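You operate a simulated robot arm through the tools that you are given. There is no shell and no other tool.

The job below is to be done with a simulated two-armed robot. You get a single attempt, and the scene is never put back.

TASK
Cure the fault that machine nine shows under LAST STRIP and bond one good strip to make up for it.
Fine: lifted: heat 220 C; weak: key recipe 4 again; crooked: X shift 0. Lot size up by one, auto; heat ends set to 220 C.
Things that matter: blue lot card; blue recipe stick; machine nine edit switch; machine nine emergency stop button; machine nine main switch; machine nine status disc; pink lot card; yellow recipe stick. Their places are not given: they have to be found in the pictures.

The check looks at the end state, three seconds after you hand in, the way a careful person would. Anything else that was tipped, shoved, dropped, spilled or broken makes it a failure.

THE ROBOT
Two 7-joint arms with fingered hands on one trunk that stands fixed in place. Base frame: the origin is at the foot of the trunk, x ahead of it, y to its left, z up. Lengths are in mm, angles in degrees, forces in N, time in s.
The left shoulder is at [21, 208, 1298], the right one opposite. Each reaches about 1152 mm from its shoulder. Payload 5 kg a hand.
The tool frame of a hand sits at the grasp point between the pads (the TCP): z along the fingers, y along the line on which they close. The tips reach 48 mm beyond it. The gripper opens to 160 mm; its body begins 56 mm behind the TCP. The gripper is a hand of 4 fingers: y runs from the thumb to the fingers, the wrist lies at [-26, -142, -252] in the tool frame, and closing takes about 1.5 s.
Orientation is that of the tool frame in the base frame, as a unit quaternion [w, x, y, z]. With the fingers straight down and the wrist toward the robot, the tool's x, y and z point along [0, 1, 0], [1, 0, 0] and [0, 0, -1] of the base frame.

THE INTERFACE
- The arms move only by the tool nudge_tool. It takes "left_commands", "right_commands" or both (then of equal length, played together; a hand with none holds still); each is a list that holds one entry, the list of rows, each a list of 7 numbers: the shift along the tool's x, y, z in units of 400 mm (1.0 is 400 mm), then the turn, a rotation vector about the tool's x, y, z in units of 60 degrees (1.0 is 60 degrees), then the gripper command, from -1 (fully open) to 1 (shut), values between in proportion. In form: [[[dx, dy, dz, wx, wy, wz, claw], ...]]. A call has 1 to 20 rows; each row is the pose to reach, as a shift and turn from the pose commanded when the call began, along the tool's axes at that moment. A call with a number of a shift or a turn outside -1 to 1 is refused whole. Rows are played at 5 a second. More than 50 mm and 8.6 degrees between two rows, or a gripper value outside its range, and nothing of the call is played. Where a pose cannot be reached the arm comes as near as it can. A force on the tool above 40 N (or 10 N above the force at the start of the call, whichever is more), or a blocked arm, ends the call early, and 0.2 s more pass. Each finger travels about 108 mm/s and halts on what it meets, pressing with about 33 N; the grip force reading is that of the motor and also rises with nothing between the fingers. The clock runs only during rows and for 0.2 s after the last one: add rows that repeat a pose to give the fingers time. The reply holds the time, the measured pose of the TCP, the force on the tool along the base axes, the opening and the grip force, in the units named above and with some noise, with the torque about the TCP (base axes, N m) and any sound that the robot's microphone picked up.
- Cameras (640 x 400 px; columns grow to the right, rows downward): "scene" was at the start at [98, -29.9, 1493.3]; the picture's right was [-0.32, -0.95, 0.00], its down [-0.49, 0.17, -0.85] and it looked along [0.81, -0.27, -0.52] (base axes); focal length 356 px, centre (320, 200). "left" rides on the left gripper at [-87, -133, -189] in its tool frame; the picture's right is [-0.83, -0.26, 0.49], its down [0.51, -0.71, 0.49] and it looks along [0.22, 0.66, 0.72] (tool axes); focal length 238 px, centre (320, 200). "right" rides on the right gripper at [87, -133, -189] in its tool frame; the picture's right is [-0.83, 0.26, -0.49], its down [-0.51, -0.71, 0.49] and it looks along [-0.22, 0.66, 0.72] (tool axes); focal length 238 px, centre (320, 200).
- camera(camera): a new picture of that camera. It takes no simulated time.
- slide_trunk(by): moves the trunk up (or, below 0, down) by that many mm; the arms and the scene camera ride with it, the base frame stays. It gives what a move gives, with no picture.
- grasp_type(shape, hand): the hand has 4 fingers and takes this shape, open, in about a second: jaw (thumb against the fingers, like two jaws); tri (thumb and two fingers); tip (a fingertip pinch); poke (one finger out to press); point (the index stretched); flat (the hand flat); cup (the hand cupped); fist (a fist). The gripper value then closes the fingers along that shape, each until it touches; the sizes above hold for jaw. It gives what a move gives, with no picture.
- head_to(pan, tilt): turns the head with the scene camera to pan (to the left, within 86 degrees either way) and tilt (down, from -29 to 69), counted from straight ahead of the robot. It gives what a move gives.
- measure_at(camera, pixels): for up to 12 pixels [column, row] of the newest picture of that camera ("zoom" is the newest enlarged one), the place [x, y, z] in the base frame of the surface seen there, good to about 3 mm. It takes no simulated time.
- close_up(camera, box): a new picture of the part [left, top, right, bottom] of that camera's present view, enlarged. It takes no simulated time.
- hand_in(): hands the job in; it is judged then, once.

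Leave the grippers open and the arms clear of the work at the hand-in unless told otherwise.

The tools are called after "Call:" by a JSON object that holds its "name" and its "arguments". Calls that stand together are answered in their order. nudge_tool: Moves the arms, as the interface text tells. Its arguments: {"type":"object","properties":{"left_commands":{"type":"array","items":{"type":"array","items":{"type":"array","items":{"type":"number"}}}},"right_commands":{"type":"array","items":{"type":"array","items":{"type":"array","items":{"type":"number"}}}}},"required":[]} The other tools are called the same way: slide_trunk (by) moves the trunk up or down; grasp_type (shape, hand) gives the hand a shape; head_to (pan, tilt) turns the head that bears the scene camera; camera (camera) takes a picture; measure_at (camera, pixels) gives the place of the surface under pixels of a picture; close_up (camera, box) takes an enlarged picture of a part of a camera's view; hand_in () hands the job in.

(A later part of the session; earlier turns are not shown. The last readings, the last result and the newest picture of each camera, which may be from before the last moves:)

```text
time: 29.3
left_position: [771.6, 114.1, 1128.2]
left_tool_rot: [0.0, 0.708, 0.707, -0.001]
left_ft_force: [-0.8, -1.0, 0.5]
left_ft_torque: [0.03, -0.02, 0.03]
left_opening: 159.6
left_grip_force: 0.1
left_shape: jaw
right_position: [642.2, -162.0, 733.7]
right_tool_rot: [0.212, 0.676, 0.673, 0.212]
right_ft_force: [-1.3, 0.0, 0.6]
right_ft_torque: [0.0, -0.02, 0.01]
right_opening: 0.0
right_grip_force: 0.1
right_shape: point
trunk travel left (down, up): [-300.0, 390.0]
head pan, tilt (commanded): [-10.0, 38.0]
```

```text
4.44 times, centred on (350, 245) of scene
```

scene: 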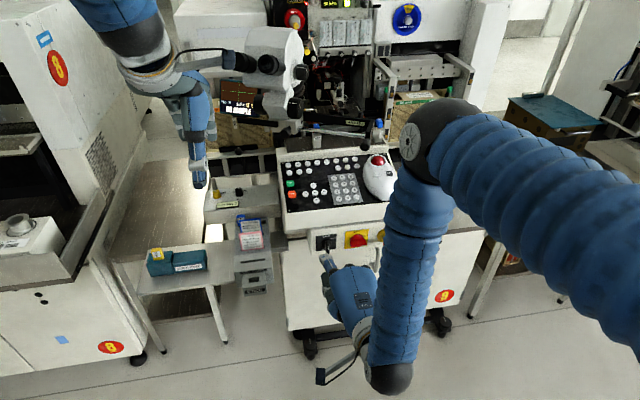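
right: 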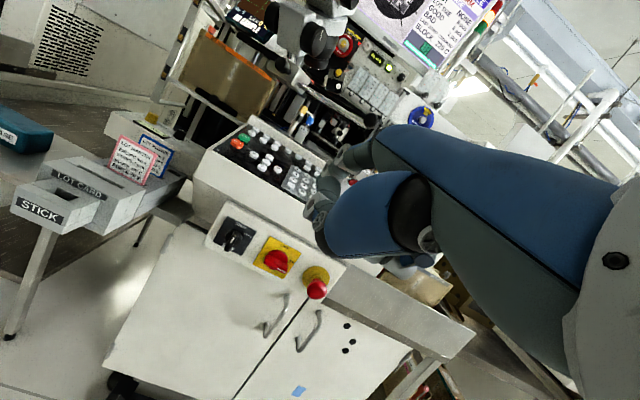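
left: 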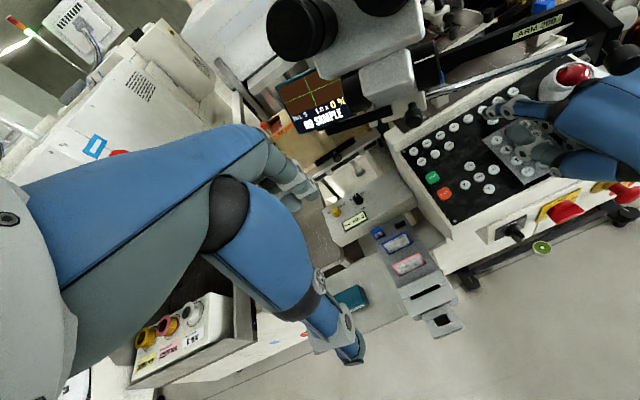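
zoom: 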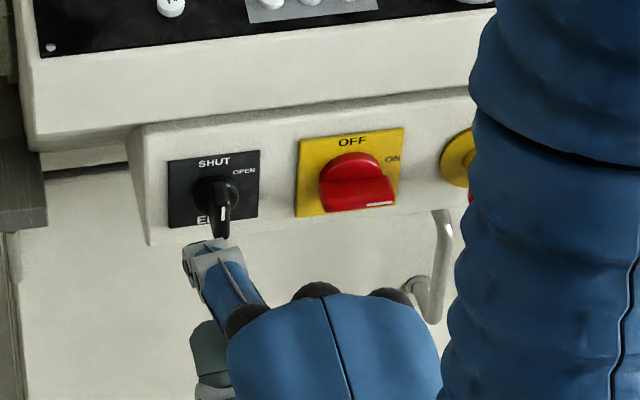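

Call:
{"name": "close_up", "arguments": {"camera": "left", "box": [535, 230, 615, 310]}}

Call:
{"name": "measure_at", "arguments": {"camera": "zoom", "pixels": [[140, 155], [200, 190], [165, 150], [240, 170], [160, 130]]}}

```text
5.00 times, centred on (575, 270) of left
```

zoom: 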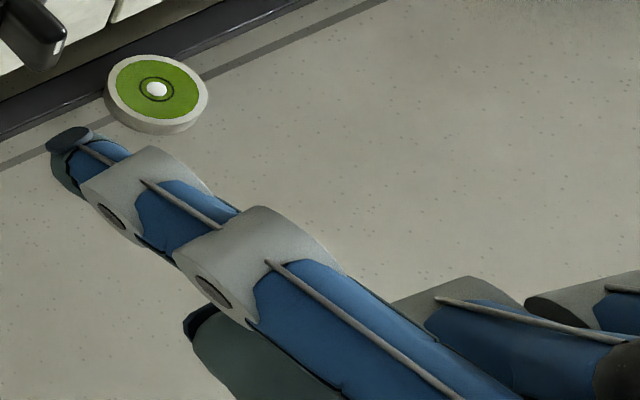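

```text
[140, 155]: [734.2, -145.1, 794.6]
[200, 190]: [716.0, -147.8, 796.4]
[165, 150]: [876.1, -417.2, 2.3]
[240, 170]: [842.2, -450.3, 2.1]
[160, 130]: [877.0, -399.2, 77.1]
```

Call:
{"name": "measure_at", "arguments": {"camera": "zoom", "pixels": [[68, 138], [55, 170], [65, 185], [58, 155], [80, 195], [105, 148], [110, 215], [150, 180], [55, 145], [88, 133], [75, 165], [95, 190]]}}

```text
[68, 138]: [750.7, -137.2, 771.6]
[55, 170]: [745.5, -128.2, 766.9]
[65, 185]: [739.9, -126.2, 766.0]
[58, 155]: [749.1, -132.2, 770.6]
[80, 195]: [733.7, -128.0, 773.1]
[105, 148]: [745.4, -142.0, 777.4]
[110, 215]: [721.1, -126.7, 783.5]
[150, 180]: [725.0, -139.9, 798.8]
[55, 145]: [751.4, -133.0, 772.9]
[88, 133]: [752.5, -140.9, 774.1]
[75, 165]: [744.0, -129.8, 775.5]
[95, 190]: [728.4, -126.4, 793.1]
```

Fingertip centre is about (740, -137, 768). I'll slide it forward 51 mm so it sits beside the bar's upper left side, without touching.

Call:
{"name": "nudge_tool", "arguments": {"right_commands": [[[0, 0.034, 0.0258, 0, 0, 0, -1], [0, 0.068, 0.0515, 0, 0, 0, -1], [0, 0.1016, 0.0773, 0, 0, 0, -1], [0, 0.1016, 0.0773, 0, 0, 0, -1]]]}}

Call:
{"name": "close_up", "arguments": {"camera": "scene", "box": [300, 210, 380, 270]}}

Call:
{"name": "close_up", "arguments": {"camera": "left", "box": [490, 200, 570, 270]}}

Call:
{"name": "measure_at", "arguments": {"camera": "zoom", "pixels": [[200, 200], [320, 200]]}}

```text
time: 30.3
left_position: [771.6, 112.2, 1127.7]
left_tool_rot: [0.0, 0.707, 0.707, 0.002]
left_ft_force: [-0.1, -0.4, -0.2]
left_ft_torque: [-0.02, -0.01, 0.01]
left_opening: 159.4
left_grip_force: 0.0
left_shape: jaw
right_position: [693.4, -160.6, 731.5]
right_tool_rot: [0.213, 0.674, 0.674, 0.212]
right_ft_force: [-0.7, 0.7, 0.7]
right_ft_torque: [-0.01, 0.0, 0.03]
right_opening: 0.2
right_grip_force: 0.0
right_shape: point
trunk travel left (down, up): [-300.0, 390.0]
head pan, tilt (commanded): [-10.0, 38.0]
```

```text
6.67 times, centred on (340, 240) of scene
```

zoom: 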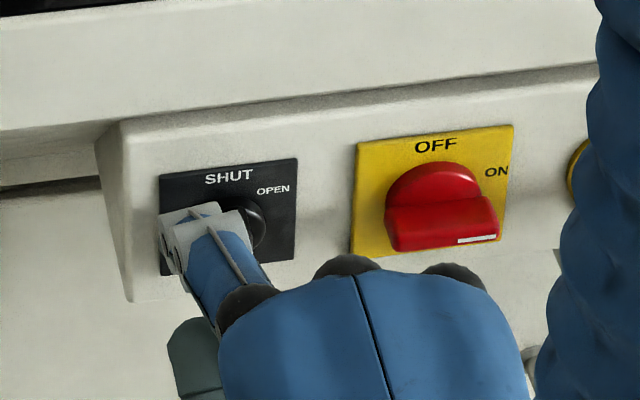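

```text
5.71 times, centred on (530, 235) of left
```

zoom: 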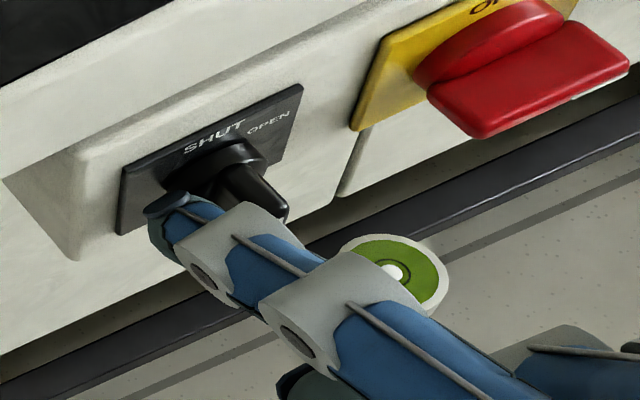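

```text
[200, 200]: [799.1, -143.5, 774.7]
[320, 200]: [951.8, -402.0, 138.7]
```

The fingertip is beside the bar at the right depth. Now I'll push the bar's top to the right along an arc around the pivot, first about 20–45°.

Call:
{"name": "nudge_tool", "arguments": {"right_commands": [[[-0.0248, 0.0007, -0.001, 0, 0, 0, -1], [-0.0315, 0.004, -0.0057, 0, 0, 0, -1], [-0.0378, 0.0073, -0.0104, 0, 0, 0, -1], [-0.0475, 0.0096, -0.0136, 0, 0, 0, -1], [-0.0568, 0.0118, -0.0168, 0, 0, 0, -1]]]}}

Call:
{"name": "close_up", "arguments": {"camera": "left", "box": [490, 200, 570, 270]}}

Call:
{"name": "close_up", "arguments": {"camera": "scene", "box": [300, 210, 380, 270]}}

```text
time: 31.5
left_position: [770.8, 112.8, 1128.2]
left_tool_rot: [-0.001, 0.707, 0.707, 0.0]
left_ft_force: [-0.3, 0.2, -0.3]
left_ft_torque: [0.02, -0.02, 0.01]
left_opening: 159.9
left_grip_force: 0.1
left_shape: jaw
right_position: [694.0, -184.1, 742.6]
right_tool_rot: [0.213, 0.674, 0.675, 0.213]
right_ft_force: [0.1, 1.7, 0.1]
right_ft_torque: [-0.04, 0.0, 0.16]
right_opening: 0.0
right_grip_force: 0.0
right_shape: point
trunk travel left (down, up): [-300.0, 390.0]
head pan, tilt (commanded): [-10.0, 38.0]
```

```text
5.71 times, centred on (530, 235) of left
```

zoom: 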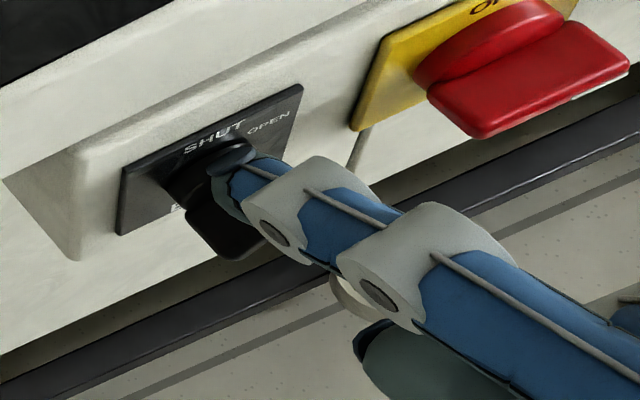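

```text
6.67 times, centred on (340, 240) of scene
```

zoom: 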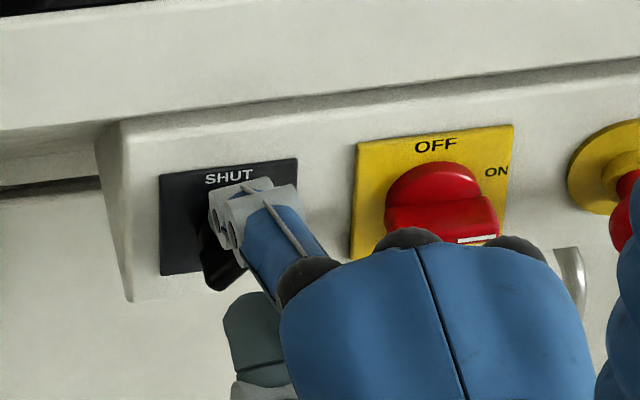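

The bar is turning easily (about 2 N). I'll carry on over the top and press its right side down to reach OPEN.

Call:
{"name": "nudge_tool", "arguments": {"right_commands": [[[-0.0092, -0.0024, 0.0034, 0, 0, 0, -1], [-0.0185, -0.0047, 0.0068, 0, 0, 0, -1], [-0.026, -0.0067, 0.0097, 0, 0, 0, -1], [-0.0335, -0.0088, 0.0125, 0, 0, 0, -1], [-0.0388, -0.0138, 0.0197, 0, 0, 0, -1]]]}}

Call:
{"name": "close_up", "arguments": {"camera": "left", "box": [490, 200, 570, 270]}}

Call:
{"name": "close_up", "arguments": {"camera": "scene", "box": [300, 210, 380, 270]}}

```text
time: 32.7
left_position: [770.9, 112.9, 1129.0]
left_tool_rot: [0.0, 0.707, 0.707, -0.001]
left_ft_force: [-0.4, -0.2, 0.6]
left_ft_torque: [-0.01, 0.02, -0.03]
left_opening: 159.6
left_grip_force: 0.0
left_shape: jaw
right_position: [693.7, -199.0, 733.5]
right_tool_rot: [0.213, 0.674, 0.674, 0.213]
right_ft_force: [-7.1, 4.3, 7.6]
right_ft_torque: [0.08, -1.09, 0.6]
right_opening: 0.2
right_grip_force: 0.0
right_shape: point
trunk travel left (down, up): [-300.0, 390.0]
head pan, tilt (commanded): [-10.0, 38.0]
```

```text
5.71 times, centred on (530, 235) of left
```

zoom: 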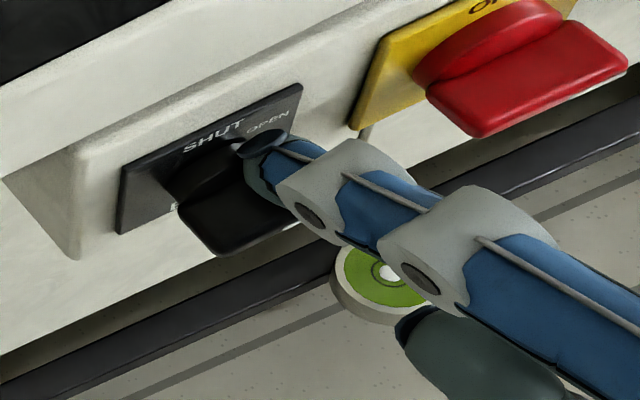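

```text
6.67 times, centred on (340, 240) of scene
```

zoom: 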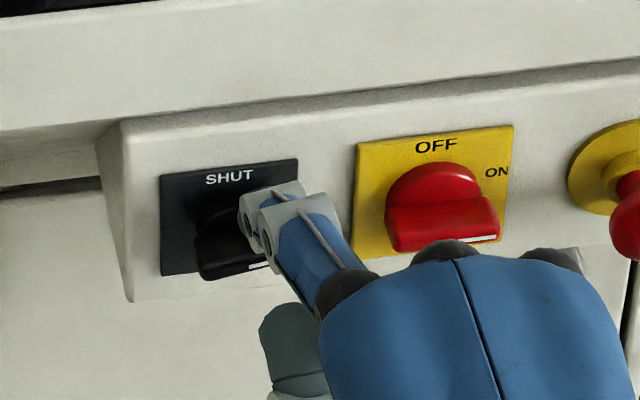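

The bar is horizontal with the mark to the right (OPEN). I'll lift off it, back away, and check the switch and screen.

Call:
{"name": "nudge_tool", "arguments": {"right_commands": [[[0, 0.0215, -0.0307, 0, 0, 0, -1], [0, -0.03, -0.09, 0, 0, 0, -1], [0, -0.096, -0.19, 0, 0, 0, -1], [0, -0.096, -0.19, 0, 0, 0, -1]]]}}

Call:
{"name": "close_up", "arguments": {"camera": "scene", "box": [300, 210, 380, 270]}}

Call:
{"name": "head_to", "arguments": {"pan": -12, "tilt": 22}}

Call:
{"name": "camera", "arguments": {"camera": "scene"}}

Call:
{"name": "close_up", "arguments": {"camera": "scene", "box": [300, 0, 400, 100]}}

```text
time: 33.7
left_position: [772.6, 112.7, 1127.0]
left_tool_rot: [-0.001, 0.707, 0.707, 0.0]
left_ft_force: [0.7, 0.3, -0.9]
left_ft_torque: [-0.01, 0.04, 0.04]
left_opening: 159.7
left_grip_force: 0.0
left_shape: jaw
right_position: [617.2, -201.3, 771.9]
right_tool_rot: [0.213, 0.675, 0.674, 0.212]
right_ft_force: [1.1, 1.0, 0.2]
right_ft_torque: [-0.01, 0.03, -0.01]
right_opening: 0.0
right_grip_force: 0.0
right_shape: point
trunk travel left (down, up): [-300.0, 390.0]
head pan, tilt (commanded): [-10.0, 38.0]
```

```text
6.67 times, centred on (340, 240) of scene
```

zoom: 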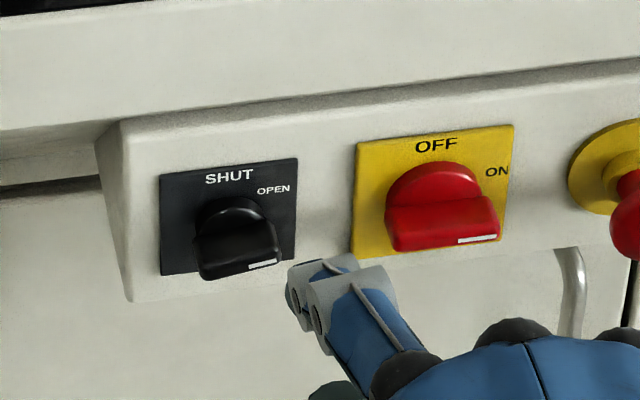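

```text
time: 34.5
left_position: [771.6, 113.0, 1128.2]
left_tool_rot: [0.0, 0.707, 0.708, 0.0]
left_ft_force: [0.9, 0.1, 0.8]
left_ft_torque: [0.01, 0.0, -0.04]
left_opening: 159.5
left_grip_force: 0.1
left_shape: jaw
right_position: [617.8, -199.8, 772.6]
right_tool_rot: [0.213, 0.674, 0.674, 0.212]
right_ft_force: [-0.6, 0.1, -0.9]
right_ft_torque: [-0.01, -0.02, 0.0]
right_opening: 0.0
right_grip_force: 0.0
right_shape: point
trunk travel left (down, up): [-300.0, 390.0]
head pan, tilt (commanded): [-12.0, 22.0]
```

```text
taken
```

scene: 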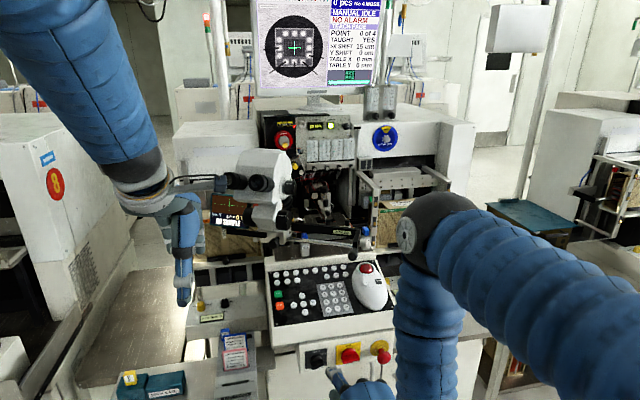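

```text
4.00 times, centred on (350, 50) of scene
```

zoom: 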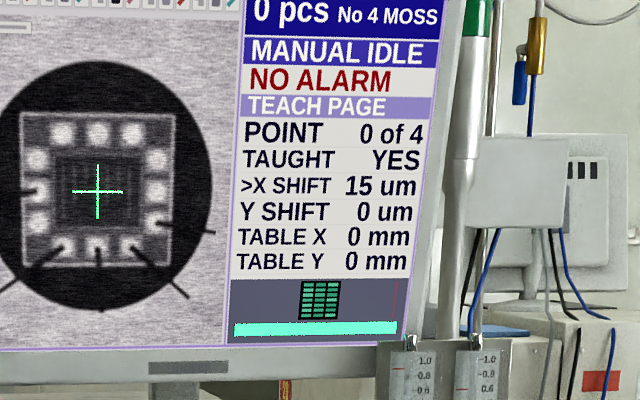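

EDIT is OPEN and the cursor is at X SHIFT 15 um. Next I'll raise the hand and hover the index over key 0 (845, -225, 887).

Call:
{"name": "nudge_tool", "arguments": {"right_commands": [[[-0.0408, 0.049, -0.07, 0, 0, 0, -1], [-0.0817, 0.0981, -0.14, 0, 0, 0, -1], [-0.1225, 0.1472, -0.2101, 0, 0, 0, -1], [-0.1225, 0.2117, -0.1649, 0, 0, 0, -1], [-0.1225, 0.2761, -0.1198, 0, 0, 0, -1], [-0.1225, 0.3406, -0.0746, 0, 0, 0, -1], [-0.1225, 0.405, -0.0294, 0, 0, 0, -1], [-0.1225, 0.405, -0.0294, 0, 0, 0, -1]]]}}

Call:
{"name": "close_up", "arguments": {"camera": "scene", "box": [300, 265, 380, 325]}}

Call:
{"name": "close_up", "arguments": {"camera": "left", "box": [490, 110, 590, 200]}}

```text
time: 36.3
left_position: [770.3, 112.8, 1128.9]
left_tool_rot: [0.0, 0.707, 0.707, -0.001]
left_ft_force: [-0.3, 0.0, 1.4]
left_ft_torque: [-0.02, 0.01, -0.03]
left_opening: 159.7
left_grip_force: 0.1
left_shape: jaw
right_position: [743.0, -249.9, 872.9]
right_tool_rot: [0.212, 0.675, 0.674, 0.213]
right_ft_force: [-0.6, -0.4, 0.5]
right_ft_torque: [-0.03, -0.02, -0.05]
right_opening: 0.1
right_grip_force: 0.0
right_shape: point
trunk travel left (down, up): [-300.0, 390.0]
head pan, tilt (commanded): [-12.0, 22.0]
```

```text
6.67 times, centred on (340, 295) of scene
```

zoom: 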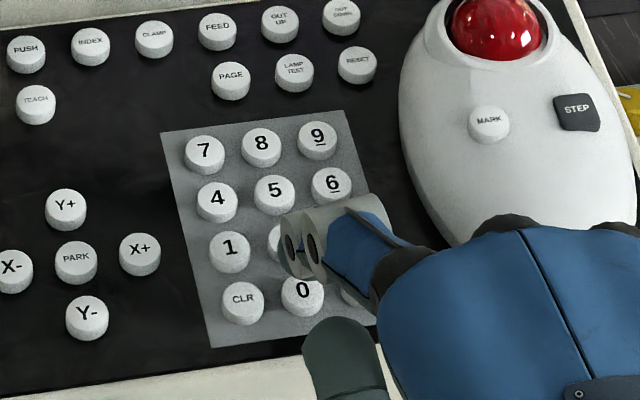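

```text
4.44 times, centred on (540, 155) of left
```

zoom: 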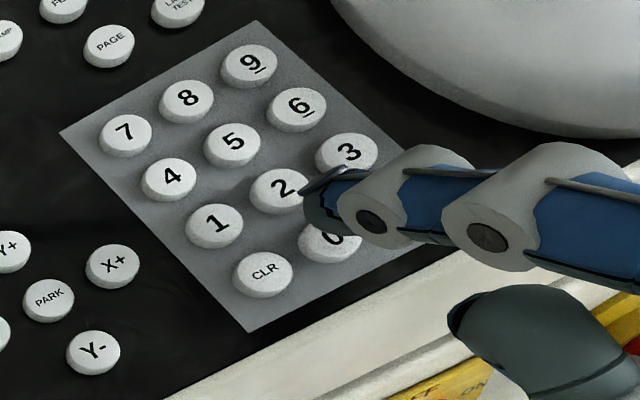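

Call:
{"name": "measure_at", "arguments": {"camera": "zoom", "pixels": [[312, 210], [325, 225], [340, 232], [310, 195], [330, 190], [325, 245], [275, 190], [345, 150], [262, 268], [322, 210], [335, 215], [345, 180]]}}

```text
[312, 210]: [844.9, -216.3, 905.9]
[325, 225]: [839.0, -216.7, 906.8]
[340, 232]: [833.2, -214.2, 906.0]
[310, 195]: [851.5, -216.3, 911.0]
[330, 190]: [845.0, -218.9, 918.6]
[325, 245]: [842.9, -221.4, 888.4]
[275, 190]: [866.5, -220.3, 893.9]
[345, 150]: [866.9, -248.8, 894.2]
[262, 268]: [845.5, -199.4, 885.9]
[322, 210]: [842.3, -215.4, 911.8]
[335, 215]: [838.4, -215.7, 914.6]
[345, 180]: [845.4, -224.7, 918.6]
```

The tip is over key 0 (center y≈-225, about 11 mm above). I'll press it gently.

Call:
{"name": "nudge_tool", "arguments": {"right_commands": [[[0, -0.0049, 0.0142, 0, 0, 0, -1], [0, -0.0082, 0.0236, 0, 0, 0, -1], [0, -0.0098, 0.0284, 0, 0, 0, -1], [0, -0.0104, 0.03, 0, 0, 0, -1]]]}}

Call:
{"name": "close_up", "arguments": {"camera": "scene", "box": [300, 0, 400, 100]}}

```text
time: 37.3
left_position: [771.8, 113.3, 1129.6]
left_tool_rot: [0.0, 0.707, 0.707, -0.001]
left_ft_force: [-0.2, -0.3, -0.5]
left_ft_torque: [-0.02, 0.01, 0.0]
left_opening: 159.3
left_grip_force: 0.1
left_shape: jaw
right_position: [746.9, -248.8, 861.9]
right_tool_rot: [0.212, 0.674, 0.675, 0.213]
right_ft_force: [-1.7, 0.0, 1.4]
right_ft_torque: [0.01, -0.22, 0.04]
right_opening: 0.0
right_grip_force: 0.1
right_shape: point
trunk travel left (down, up): [-300.0, 390.0]
head pan, tilt (commanded): [-12.0, 22.0]
heard: click
```

```text
4.00 times, centred on (350, 50) of scene
```

zoom: 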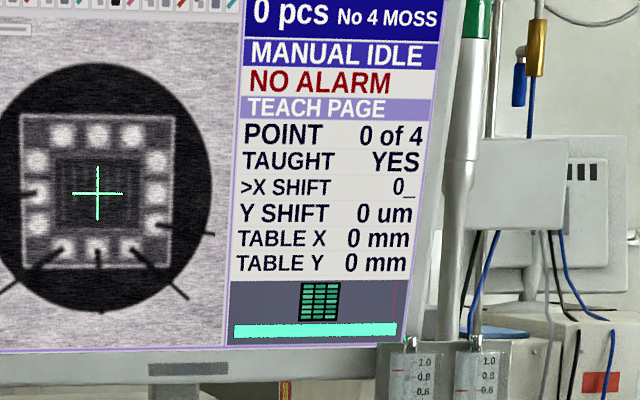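

X SHIFT now shows "0_". I'll release and press ENT (845, -250, 888).

Call:
{"name": "nudge_tool", "arguments": {"right_commands": [[[0, 0.0104, -0.03, 0, 0, 0, -1], [-0.033, 0.0104, -0.03, 0, 0, 0, -1], [-0.065, 0.0104, -0.03, 0, 0, 0, -1], [-0.065, 0.0104, -0.03, 0, 0, 0, -1], [-0.065, 0.004, -0.012, 0, 0, 0, -1], [-0.065, 0.001, -0.003, 0, 0, 0, -1], [-0.065, -0.0005, 0.0015, 0, 0, 0, -1]]]}}

Call:
{"name": "close_up", "arguments": {"camera": "scene", "box": [300, 0, 400, 100]}}

```text
time: 38.9
left_position: [771.1, 112.5, 1127.3]
left_tool_rot: [0.0, 0.707, 0.708, 0.0]
left_ft_force: [0.6, -0.8, -1.1]
left_ft_torque: [0.05, 0.04, -0.01]
left_opening: 159.6
left_grip_force: 0.2
left_shape: jaw
right_position: [747.9, -276.3, 862.5]
right_tool_rot: [0.213, 0.674, 0.674, 0.213]
right_ft_force: [-0.4, -0.9, 1.6]
right_ft_torque: [0.02, -0.21, 0.01]
right_opening: 0.0
right_grip_force: 0.0
right_shape: point
trunk travel left (down, up): [-300.0, 390.0]
head pan, tilt (commanded): [-12.0, 22.0]
heard: click
```

```text
4.00 times, centred on (350, 50) of scene
```

zoom: 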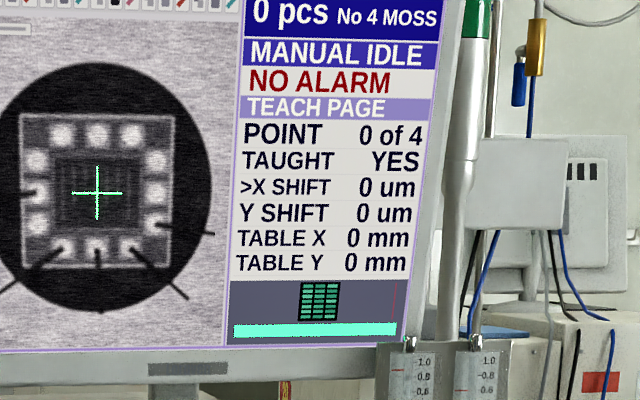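

X SHIFT is now 0 um. Now I'll find LOT SIZE: release ENT, shift left, slide forward along the slope to hover over PAGE.

Call:
{"name": "nudge_tool", "arguments": {"right_commands": [[[0, 0.0103, -0.0295, 0, 0, 0, -1], [0.0378, 0.0103, -0.0295, 0, 0, 0, -1], [0.0755, 0.0103, -0.0295, 0, 0, 0, -1], [0.0755, 0.075, -0.0078, 0, 0, 0, -1], [0.0755, 0.1398, 0.0139, 0, 0, 0, -1], [0.0755, 0.2045, 0.0356, 0, 0, 0, -1], [0.0755, 0.2692, 0.0573, 0, 0, 0, -1], [0.0755, 0.2692, 0.0573, 0, 0, 0, -1]]]}}

Call:
{"name": "close_up", "arguments": {"camera": "left", "box": [470, 70, 590, 170]}}

Call:
{"name": "close_up", "arguments": {"camera": "scene", "box": [310, 215, 390, 290]}}

```text
time: 40.7
left_position: [770.4, 111.7, 1126.8]
left_tool_rot: [0.0, 0.707, 0.707, -0.001]
left_ft_force: [0.0, -0.7, -0.2]
left_ft_torque: [0.01, 0.01, -0.02]
left_opening: 159.5
left_grip_force: 0.1
left_shape: jaw
right_position: [851.7, -246.1, 902.3]
right_tool_rot: [0.213, 0.675, 0.674, 0.212]
right_ft_force: [-0.2, 0.4, 0.2]
right_ft_torque: [-0.02, 0.01, 0.02]
right_opening: 0.0
right_grip_force: 0.1
right_shape: point
trunk travel left (down, up): [-300.0, 390.0]
head pan, tilt (commanded): [-12.0, 22.0]
```

```text
4.00 times, centred on (530, 120) of left
```

zoom: 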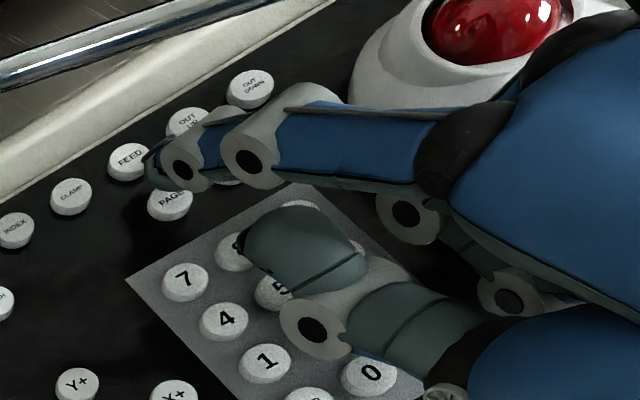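

```text
5.33 times, centred on (350, 252) of scene
```

zoom: 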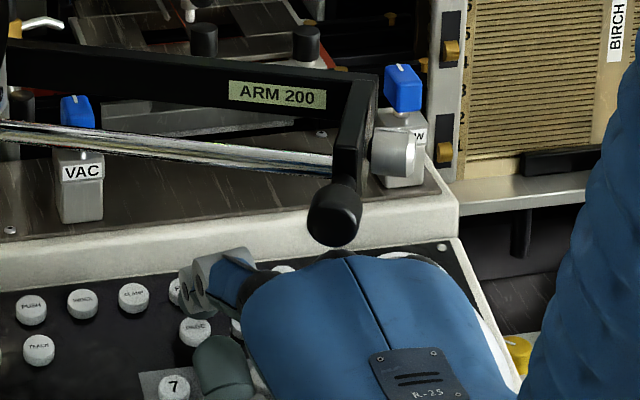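

Call:
{"name": "close_up", "arguments": {"camera": "left", "box": [500, 110, 590, 170]}}

Call:
{"name": "measure_at", "arguments": {"camera": "zoom", "pixels": [[225, 290], [190, 290], [230, 330], [180, 150], [300, 200], [330, 260], [400, 120], [420, 160], [560, 230], [590, 255], [420, 330], [120, 220]]}}

```text
6.67 times, centred on (545, 140) of left
```

zoom: 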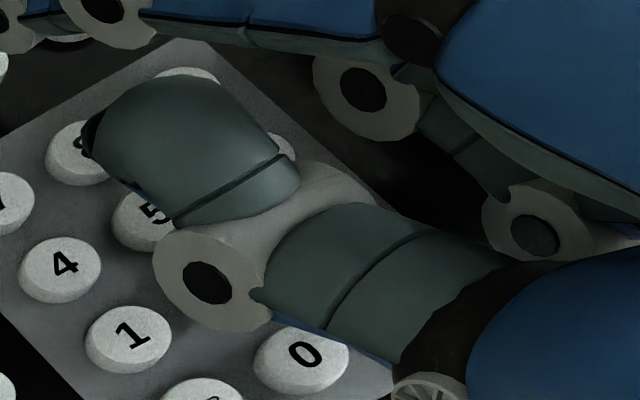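

```text
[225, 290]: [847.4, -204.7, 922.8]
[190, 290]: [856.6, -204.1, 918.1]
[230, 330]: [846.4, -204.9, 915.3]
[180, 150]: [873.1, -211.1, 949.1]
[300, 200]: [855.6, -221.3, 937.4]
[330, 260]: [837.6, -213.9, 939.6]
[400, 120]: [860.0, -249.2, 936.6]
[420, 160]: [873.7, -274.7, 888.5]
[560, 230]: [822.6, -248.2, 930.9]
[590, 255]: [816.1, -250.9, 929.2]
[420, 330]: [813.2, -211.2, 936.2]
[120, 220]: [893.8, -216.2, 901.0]
```

Clearances under the thumb and curled fingers look fine (7+ mm). I'll press PAGE gently with small steps.

Call:
{"name": "nudge_tool", "arguments": {"right_commands": [[[0, -0.0041, 0.0118, 0, 0, 0, -1], [0, -0.0065, 0.0189, 0, 0, 0, -1], [0, -0.0074, 0.0213, 0, 0, 0, -1], [0, -0.008, 0.0231, 0, 0, 0, -1]]]}}

Call:
{"name": "close_up", "arguments": {"camera": "scene", "box": [300, 0, 400, 100]}}

```text
time: 41.7
left_position: [770.9, 112.4, 1128.8]
left_tool_rot: [0.0, 0.707, 0.707, 0.0]
left_ft_force: [-0.8, -0.4, -0.2]
left_ft_torque: [0.0, 0.0, 0.0]
left_opening: 159.5
left_grip_force: 0.1
left_shape: jaw
right_position: [851.9, -245.4, 895.2]
right_tool_rot: [0.213, 0.675, 0.674, 0.213]
right_ft_force: [-0.9, 0.5, 0.6]
right_ft_torque: [0.04, -0.08, -0.01]
right_opening: 0.0
right_grip_force: 0.1
right_shape: point
trunk travel left (down, up): [-300.0, 390.0]
head pan, tilt (commanded): [-12.0, 22.0]
```

```text
4.00 times, centred on (350, 50) of scene
```

zoom: 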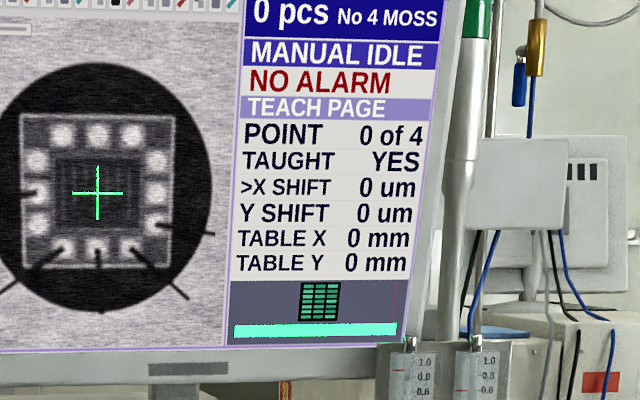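

No click yet, just touching. A little deeper, 1–2 mm.

Call:
{"name": "nudge_tool", "arguments": {"right_commands": [[[0, -0.0008, 0.0024, 0, 0, 0, -1], [0, -0.0014, 0.0041, 0, 0, 0, -1]]]}}

Call:
{"name": "close_up", "arguments": {"camera": "scene", "box": [300, 0, 400, 100]}}

```text
time: 42.3
left_position: [771.9, 111.9, 1127.0]
left_tool_rot: [0.0, 0.707, 0.707, -0.001]
left_ft_force: [0.8, -0.3, 0.3]
left_ft_torque: [-0.03, 0.0, 0.0]
left_opening: 159.7
left_grip_force: 0.1
left_shape: jaw
right_position: [852.4, -244.5, 893.1]
right_tool_rot: [0.213, 0.674, 0.674, 0.212]
right_ft_force: [-0.8, -1.0, 1.6]
right_ft_torque: [0.06, -0.13, -0.06]
right_opening: 0.1
right_grip_force: 0.0
right_shape: point
trunk travel left (down, up): [-300.0, 390.0]
head pan, tilt (commanded): [-12.0, 22.0]
heard: click
```

```text
4.00 times, centred on (350, 50) of scene
```

zoom: 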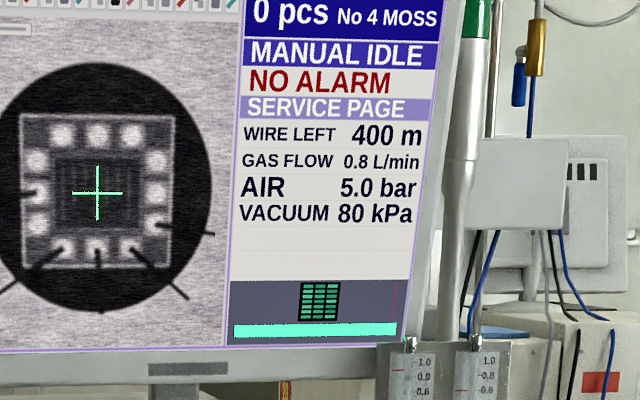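

One click, now SERVICE PAGE. Release and press PAGE once more.

Call:
{"name": "nudge_tool", "arguments": {"right_commands": [[[0, 0.0049, -0.0142, 0, 0, 0, -1], [0, 0.0049, -0.0142, 0, 0, 0, -1], [0, 0.0016, -0.0047, 0, 0, 0, -1], [0, 0.0004, -0.0012, 0, 0, 0, -1], [0, -0.0001, 0.0004, 0, 0, 0, -1]]]}}

Call:
{"name": "close_up", "arguments": {"camera": "scene", "box": [300, 0, 400, 100]}}

```text
time: 43.5
left_position: [771.7, 113.2, 1128.5]
left_tool_rot: [0.001, 0.707, 0.707, 0.0]
left_ft_force: [1.0, 0.7, 0.5]
left_ft_torque: [0.01, 0.0, 0.02]
left_opening: 159.5
left_grip_force: 0.1
left_shape: jaw
right_position: [853.2, -246.0, 894.0]
right_tool_rot: [0.213, 0.675, 0.674, 0.213]
right_ft_force: [-1.6, 1.6, 1.3]
right_ft_torque: [-0.05, -0.15, 0.0]
right_opening: 0.0
right_grip_force: 0.1
right_shape: point
trunk travel left (down, up): [-300.0, 390.0]
head pan, tilt (commanded): [-12.0, 22.0]
heard: click
```

```text
4.00 times, centred on (350, 50) of scene
```

zoom: 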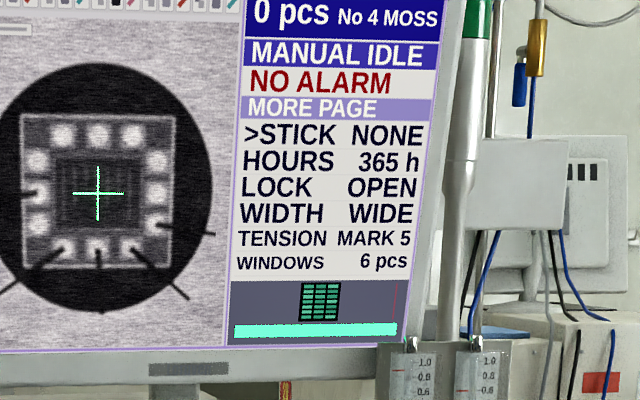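

MORE PAGE appears (stick, hours, lock OPEN, ...). Again PAGE.

Call:
{"name": "nudge_tool", "arguments": {"right_commands": [[[0, 0.0049, -0.0142, 0, 0, 0, -1], [0, 0.0049, -0.0142, 0, 0, 0, -1], [0, 0.0016, -0.0047, 0, 0, 0, -1], [0, 0.0004, -0.0012, 0, 0, 0, -1], [0, -0.0002, 0.0006, 0, 0, 0, -1]]]}}

Call:
{"name": "close_up", "arguments": {"camera": "scene", "box": [300, 0, 400, 100]}}

```text
time: 44.7
left_position: [771.6, 113.1, 1128.5]
left_tool_rot: [0.0, 0.707, 0.707, 0.0]
left_ft_force: [-0.1, 0.5, 0.8]
left_ft_torque: [0.02, -0.02, -0.02]
left_opening: 159.8
left_grip_force: 0.1
left_shape: jaw
right_position: [854.8, -245.4, 894.8]
right_tool_rot: [0.213, 0.674, 0.674, 0.213]
right_ft_force: [-1.2, 0.7, 3.0]
right_ft_torque: [-0.02, -0.17, -0.08]
right_opening: 0.2
right_grip_force: 0.2
right_shape: point
trunk travel left (down, up): [-300.0, 390.0]
head pan, tilt (commanded): [-12.0, 22.0]
heard: click, click
```

```text
4.00 times, centred on (350, 50) of scene
```

zoom: 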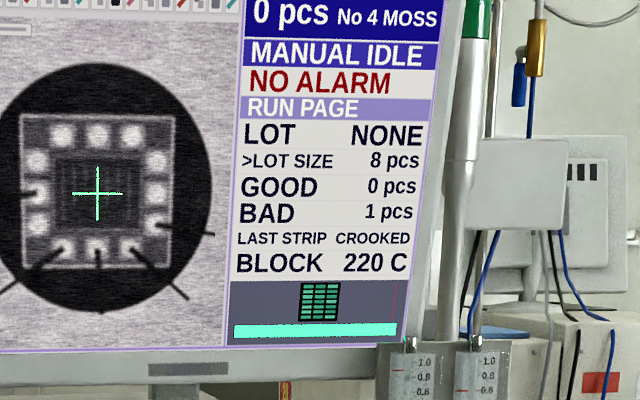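

RUN PAGE with cursor on LOT SIZE 8 pcs. The second click seems to occur when the tip sits too far forward (near FEED), so I'll keep it further back. Next: release, move to hover over key 9 (915, -248, 908).

Call:
{"name": "nudge_tool", "arguments": {"right_commands": [[[0, 0.0098, -0.0283, 0, 0, 0, -1], [0, -0.0364, -0.0449, 0, 0, 0, -1], [0, -0.0825, -0.0615, 0, 0, 0, -1], [-0.0341, -0.0825, -0.0615, 0, 0, 0, -1], [-0.0683, -0.0825, -0.0615, 0, 0, 0, -1], [-0.0683, -0.0825, -0.0615, 0, 0, 0, -1]]]}}

Call:
{"name": "close_up", "arguments": {"camera": "left", "box": [500, 80, 600, 160]}}

Call:
{"name": "measure_at", "arguments": {"camera": "zoom", "pixels": [[200, 160], [210, 180], [230, 190]]}}

Call:
{"name": "close_up", "arguments": {"camera": "scene", "box": [300, 0, 400, 100]}}

```text
time: 46.1
left_position: [771.9, 112.3, 1128.4]
left_tool_rot: [0.001, 0.706, 0.708, 0.001]
left_ft_force: [0.6, -0.4, 0.5]
left_ft_torque: [0.0, -0.01, 0.03]
left_opening: 159.5
left_grip_force: 0.1
left_shape: jaw
right_position: [812.9, -270.6, 894.8]
right_tool_rot: [0.213, 0.674, 0.674, 0.212]
right_ft_force: [-0.2, 0.3, -0.3]
right_ft_torque: [-0.03, 0.02, -0.01]
right_opening: 0.0
right_grip_force: 0.0
right_shape: point
trunk travel left (down, up): [-300.0, 390.0]
head pan, tilt (commanded): [-12.0, 22.0]
```

```text
5.00 times, centred on (550, 120) of left
```

zoom: 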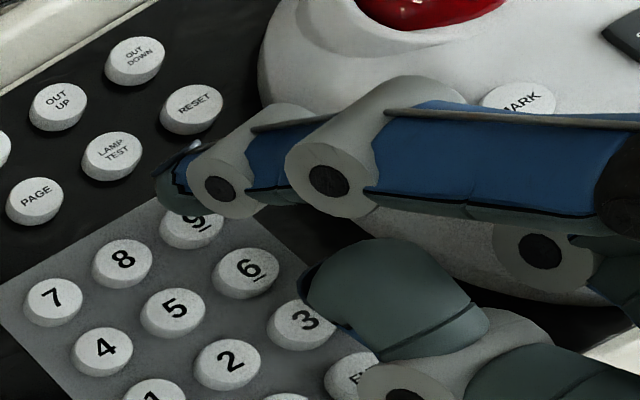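

```text
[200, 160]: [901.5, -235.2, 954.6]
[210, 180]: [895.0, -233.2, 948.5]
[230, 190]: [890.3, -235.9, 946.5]
```

```text
4.00 times, centred on (350, 50) of scene
```

zoom: 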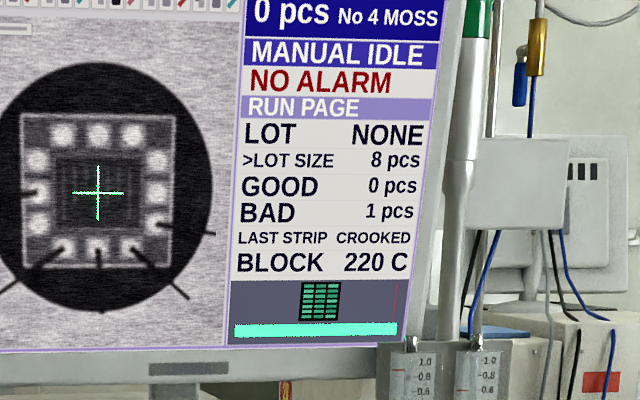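

The middle finger's joint is close to the trackball dome in this view. I'll measure both before pressing.

Call:
{"name": "close_up", "arguments": {"camera": "left", "box": [570, 110, 640, 160]}}

Call:
{"name": "measure_at", "arguments": {"camera": "zoom", "pixels": [[200, 160], [215, 200], [190, 120], [130, 110], [170, 215], [240, 215], [300, 210], [330, 230], [60, 100], [150, 150], [250, 180], [380, 200]]}}

Call:
{"name": "camera", "arguments": {"camera": "right"}}

```text
8.00 times, centred on (605, 135) of left
```

zoom: 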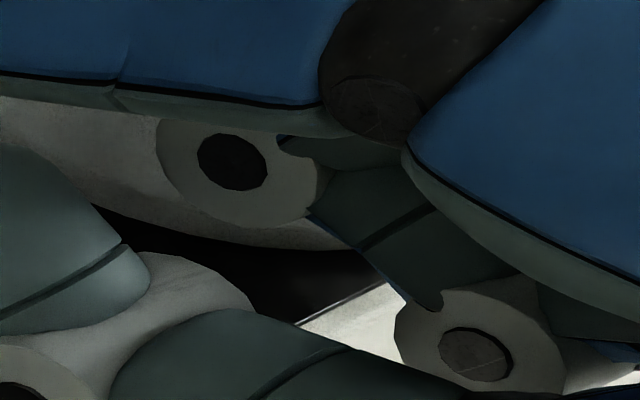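

```text
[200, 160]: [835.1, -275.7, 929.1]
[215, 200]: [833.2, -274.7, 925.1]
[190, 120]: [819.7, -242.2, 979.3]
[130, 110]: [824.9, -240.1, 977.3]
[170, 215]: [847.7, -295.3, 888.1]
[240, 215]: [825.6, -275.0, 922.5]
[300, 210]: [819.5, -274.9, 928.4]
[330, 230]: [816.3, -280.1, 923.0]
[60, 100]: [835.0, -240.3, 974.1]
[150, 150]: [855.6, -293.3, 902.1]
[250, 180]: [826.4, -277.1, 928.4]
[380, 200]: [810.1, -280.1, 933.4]
```

```text
taken
```

right: 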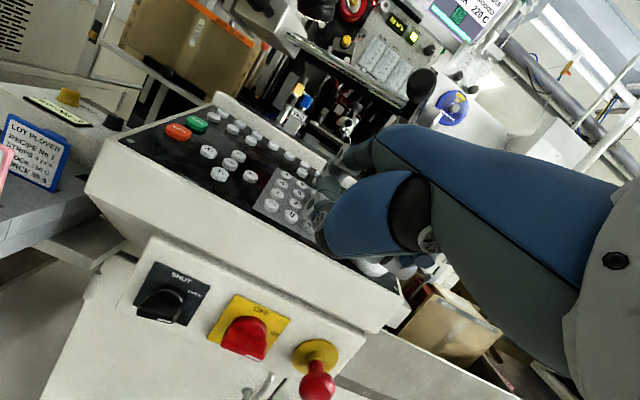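

Gap of 10+ mm remains to the dome, fine. Pressing key 9 gently.

Call:
{"name": "nudge_tool", "arguments": {"right_commands": [[[-0.005, -0.0049, 0.0142, 0, 0, 0, -1], [-0.005, -0.0082, 0.0236, 0, 0, 0, -1], [-0.005, -0.0094, 0.0272, 0, 0, 0, -1], [-0.005, -0.0101, 0.0291, 0, 0, 0, -1]]]}}

Call:
{"name": "close_up", "arguments": {"camera": "scene", "box": [300, 0, 400, 100]}}

```text
time: 47.1
left_position: [771.4, 113.1, 1127.9]
left_tool_rot: [0.0, 0.707, 0.707, 0.0]
left_ft_force: [0.7, -0.1, -0.2]
left_ft_torque: [0.01, 0.01, 0.0]
left_opening: 159.5
left_grip_force: 0.0
left_shape: jaw
right_position: [815.4, -273.1, 883.1]
right_tool_rot: [0.213, 0.674, 0.675, 0.212]
right_ft_force: [-0.6, -1.1, 0.7]
right_ft_torque: [0.06, -0.13, -0.08]
right_opening: 153.4
right_grip_force: 0.0
right_shape: point
trunk travel left (down, up): [-300.0, 390.0]
head pan, tilt (commanded): [-12.0, 22.0]
heard: click
```

```text
4.00 times, centred on (350, 50) of scene
```

zoom: 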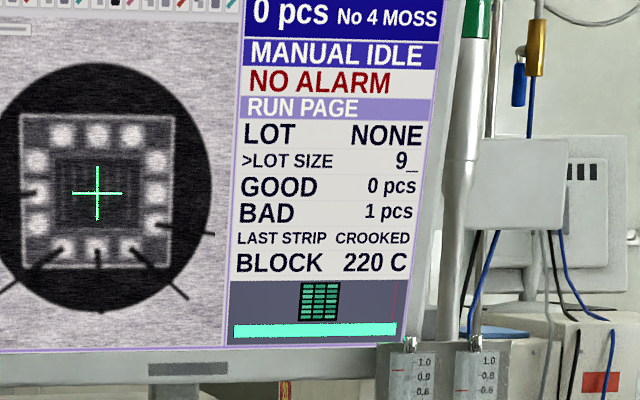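

LOT SIZE shows "9_". Release and go to ENT, pressing it.

Call:
{"name": "nudge_tool", "arguments": {"right_commands": [[[0, 0.009, -0.026, 0, 0, 0, -1], [-0.002, -0.075, -0.0563, 0, 0, 0, -1], [-0.0045, -0.159, -0.0867, 0, 0, 0, -1], [-0.0045, -0.159, -0.0867, 0, 0, 0, -1], [-0.0045, -0.164, -0.0725, 0, 0, 0, -1], [-0.0045, -0.1672, -0.063, 0, 0, 0, -1], [-0.0045, -0.1684, -0.0594, 0, 0, 0, -1], [-0.0045, -0.1693, -0.0573, 0, 0, 0, -1]]]}}

Call:
{"name": "close_up", "arguments": {"camera": "scene", "box": [300, 0, 400, 100]}}

```text
time: 48.9
left_position: [772.2, 112.1, 1126.8]
left_tool_rot: [0.0, 0.707, 0.707, 0.0]
left_ft_force: [-0.3, 0.6, 0.8]
left_ft_torque: [-0.01, 0.0, -0.02]
left_opening: 159.8
left_grip_force: 0.2
left_shape: jaw
right_position: [746.5, -275.0, 862.8]
right_tool_rot: [0.212, 0.675, 0.674, 0.212]
right_ft_force: [-0.6, -1.0, 0.5]
right_ft_torque: [0.01, -0.15, -0.01]
right_opening: 0.2
right_grip_force: 0.1
right_shape: point
trunk travel left (down, up): [-300.0, 390.0]
head pan, tilt (commanded): [-12.0, 22.0]
heard: click
```

```text
4.00 times, centred on (350, 50) of scene
```

zoom: 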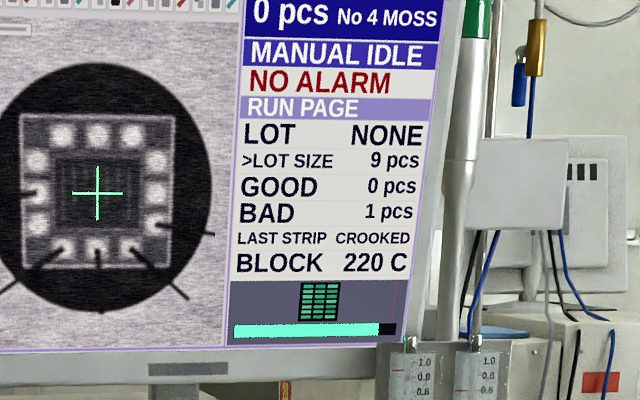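

LOT SIZE is 9 pcs, and the bar now shows 8/9 done. Before AUTO I'll put the edit switch back to SHUT. Release ENT, back out, and go down in front of the switch.

Call:
{"name": "nudge_tool", "arguments": {"right_commands": [[[0, 0.0103, -0.0294, 0, 0, 0, -1], [0, -0.0648, -0.082, 0, 0, 0, -1], [0, -0.1363, -0.132, 0, 0, 0, -1], [0, -0.1998, -0.1765, 0, 0, 0, -1], [0.0622, -0.2459, -0.1113, 0, 0, 0, -1], [0.1244, -0.292, -0.0461, 0, 0, 0, -1], [0.1866, -0.3382, 0.0191, 0, 0, 0, -1], [0.2488, -0.3843, 0.0843, 0, 0, 0, -1], [0.2488, -0.3843, 0.0843, 0, 0, 0, -1]]]}}

Call:
{"name": "head_to", "arguments": {"pan": -10, "tilt": 38}}

Call:
{"name": "close_up", "arguments": {"camera": "scene", "box": [290, 205, 390, 275]}}

Call:
{"name": "close_up", "arguments": {"camera": "left", "box": [480, 200, 600, 300]}}

```text
time: 50.9
left_position: [772.1, 112.3, 1127.6]
left_tool_rot: [0.0, 0.707, 0.707, 0.0]
left_ft_force: [-0.4, 0.9, -0.7]
left_ft_torque: [0.01, 0.0, 0.01]
left_opening: 159.6
left_grip_force: 0.0
left_shape: jaw
right_position: [639.6, -177.5, 745.4]
right_tool_rot: [0.214, 0.675, 0.673, 0.213]
right_ft_force: [-0.1, -0.2, 0.2]
right_ft_torque: [-0.02, 0.0, 0.01]
right_opening: 0.4
right_grip_force: 0.0
right_shape: point
trunk travel left (down, up): [-300.0, 390.0]
head pan, tilt (commanded): [-12.0, 22.0]
```

```text
time: 51.7
left_position: [771.5, 112.5, 1128.5]
left_tool_rot: [0.0, 0.706, 0.708, 0.0]
left_ft_force: [0.2, 0.3, 0.1]
left_ft_torque: [0.01, 0.0, 0.0]
left_opening: 159.6
left_grip_force: 0.0
left_shape: jaw
right_position: [640.2, -176.5, 745.6]
right_tool_rot: [0.213, 0.675, 0.674, 0.212]
right_ft_force: [0.0, 0.1, 0.1]
right_ft_torque: [0.0, 0.01, 0.0]
right_opening: 0.0
right_grip_force: 0.0
right_shape: point
trunk travel left (down, up): [-300.0, 390.0]
head pan, tilt (commanded): [-10.0, 38.0]
```

```text
5.71 times, centred on (340, 240) of scene
```

zoom: 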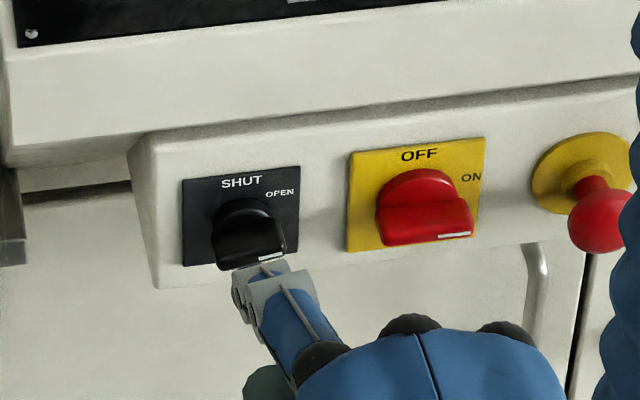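

```text
4.00 times, centred on (540, 250) of left
```

zoom: 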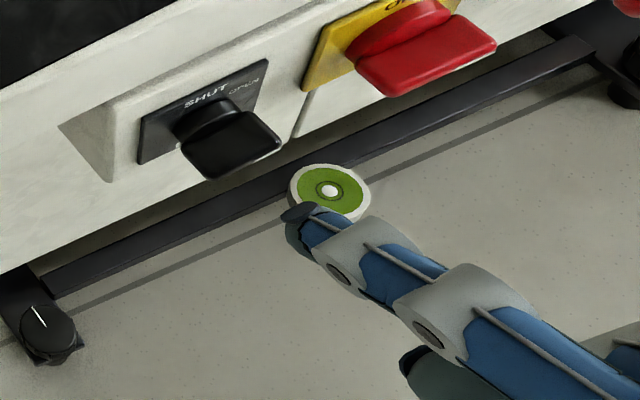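

I'll slide the tip forward above the bar's left end (no contact yet).

Call:
{"name": "nudge_tool", "arguments": {"right_commands": [[[0.0013, 0.0342, 0.0225, 0, 0, 0, -1], [0.0026, 0.0685, 0.045, 0, 0, 0, -1], [0.0038, 0.1026, 0.0672, 0, 0, 0, -1], [0.0038, 0.1026, 0.0672, 0, 0, 0, -1]]]}}

Call:
{"name": "close_up", "arguments": {"camera": "left", "box": [490, 200, 570, 270]}}

Call:
{"name": "measure_at", "arguments": {"camera": "zoom", "pixels": [[200, 200], [180, 200], [250, 150], [220, 170]]}}

Call:
{"name": "close_up", "arguments": {"camera": "scene", "box": [300, 210, 380, 270]}}

```text
time: 52.7
left_position: [771.4, 113.1, 1128.5]
left_tool_rot: [0.0, 0.707, 0.708, -0.001]
left_ft_force: [-0.2, 1.1, 0.2]
left_ft_torque: [-0.03, -0.02, 0.04]
left_opening: 159.5
left_grip_force: 0.0
left_shape: jaw
right_position: [689.8, -174.6, 749.5]
right_tool_rot: [0.213, 0.675, 0.674, 0.213]
right_ft_force: [0.1, 0.0, 1.2]
right_ft_torque: [0.01, 0.02, 0.0]
right_opening: 0.0
right_grip_force: 0.1
right_shape: point
trunk travel left (down, up): [-300.0, 390.0]
head pan, tilt (commanded): [-10.0, 38.0]
```

```text
5.71 times, centred on (530, 235) of left
```

zoom: 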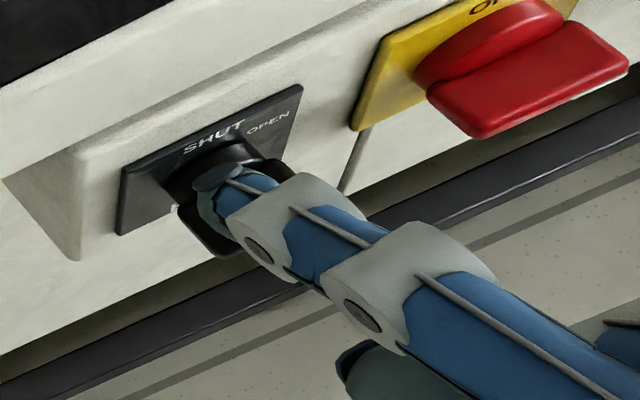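

```text
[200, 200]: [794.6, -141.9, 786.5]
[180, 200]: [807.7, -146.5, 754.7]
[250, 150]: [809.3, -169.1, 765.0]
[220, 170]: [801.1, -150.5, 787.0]
```

```text
6.67 times, centred on (340, 240) of scene
```

zoom: 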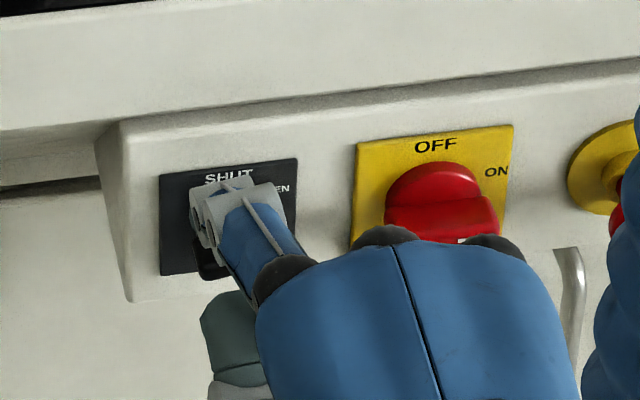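

The tip is just above the bar's left end. I'll push it down and round counter-clockwise, first half of the arc.

Call:
{"name": "nudge_tool", "arguments": {"right_commands": [[[-0.001, -0.0187, 0.0266, 0, 0, 0, -1], [0.004, -0.0215, 0.0307, 0, 0, 0, -1], [0.0093, -0.0254, 0.0362, 0, 0, 0, -1], [0.0135, -0.031, 0.044, 0, 0, 0, -1], [0.017, -0.0363, 0.0518, 0, 0, 0, -1]]]}}

Call:
{"name": "close_up", "arguments": {"camera": "left", "box": [490, 200, 570, 270]}}

Call:
{"name": "close_up", "arguments": {"camera": "scene", "box": [300, 210, 380, 270]}}

```text
time: 53.9
left_position: [771.2, 112.5, 1128.0]
left_tool_rot: [0.0, 0.707, 0.707, 0.0]
left_ft_force: [-0.4, -0.3, 0.0]
left_ft_torque: [0.0, 0.01, -0.03]
left_opening: 159.8
left_grip_force: 0.1
left_shape: jaw
right_position: [689.2, -166.5, 723.3]
right_tool_rot: [0.213, 0.675, 0.674, 0.212]
right_ft_force: [-0.7, 0.3, 3.2]
right_ft_torque: [0.05, -0.25, 0.05]
right_opening: 0.0
right_grip_force: 0.0
right_shape: point
trunk travel left (down, up): [-300.0, 390.0]
head pan, tilt (commanded): [-10.0, 38.0]
```

```text
5.71 times, centred on (530, 235) of left
```

zoom: 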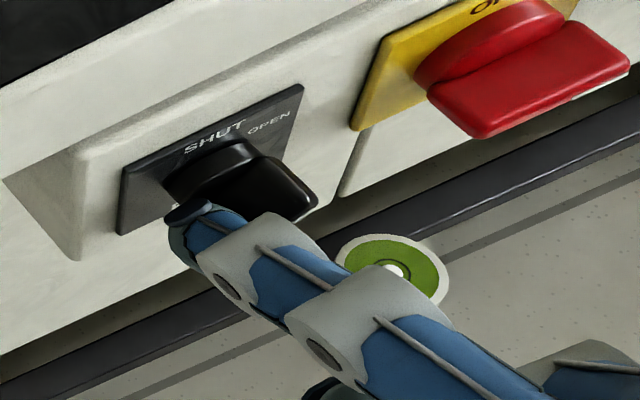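

```text
6.67 times, centred on (340, 240) of scene
```

zoom: 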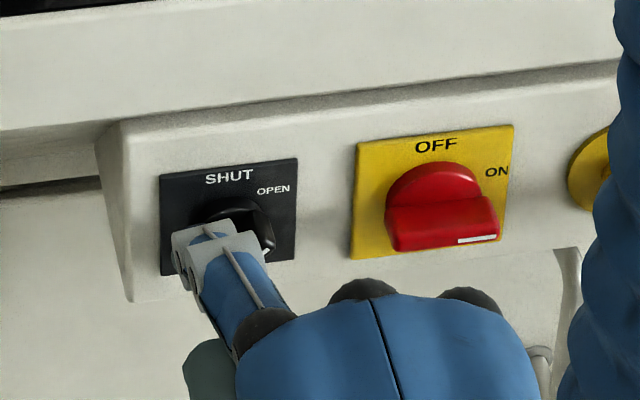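

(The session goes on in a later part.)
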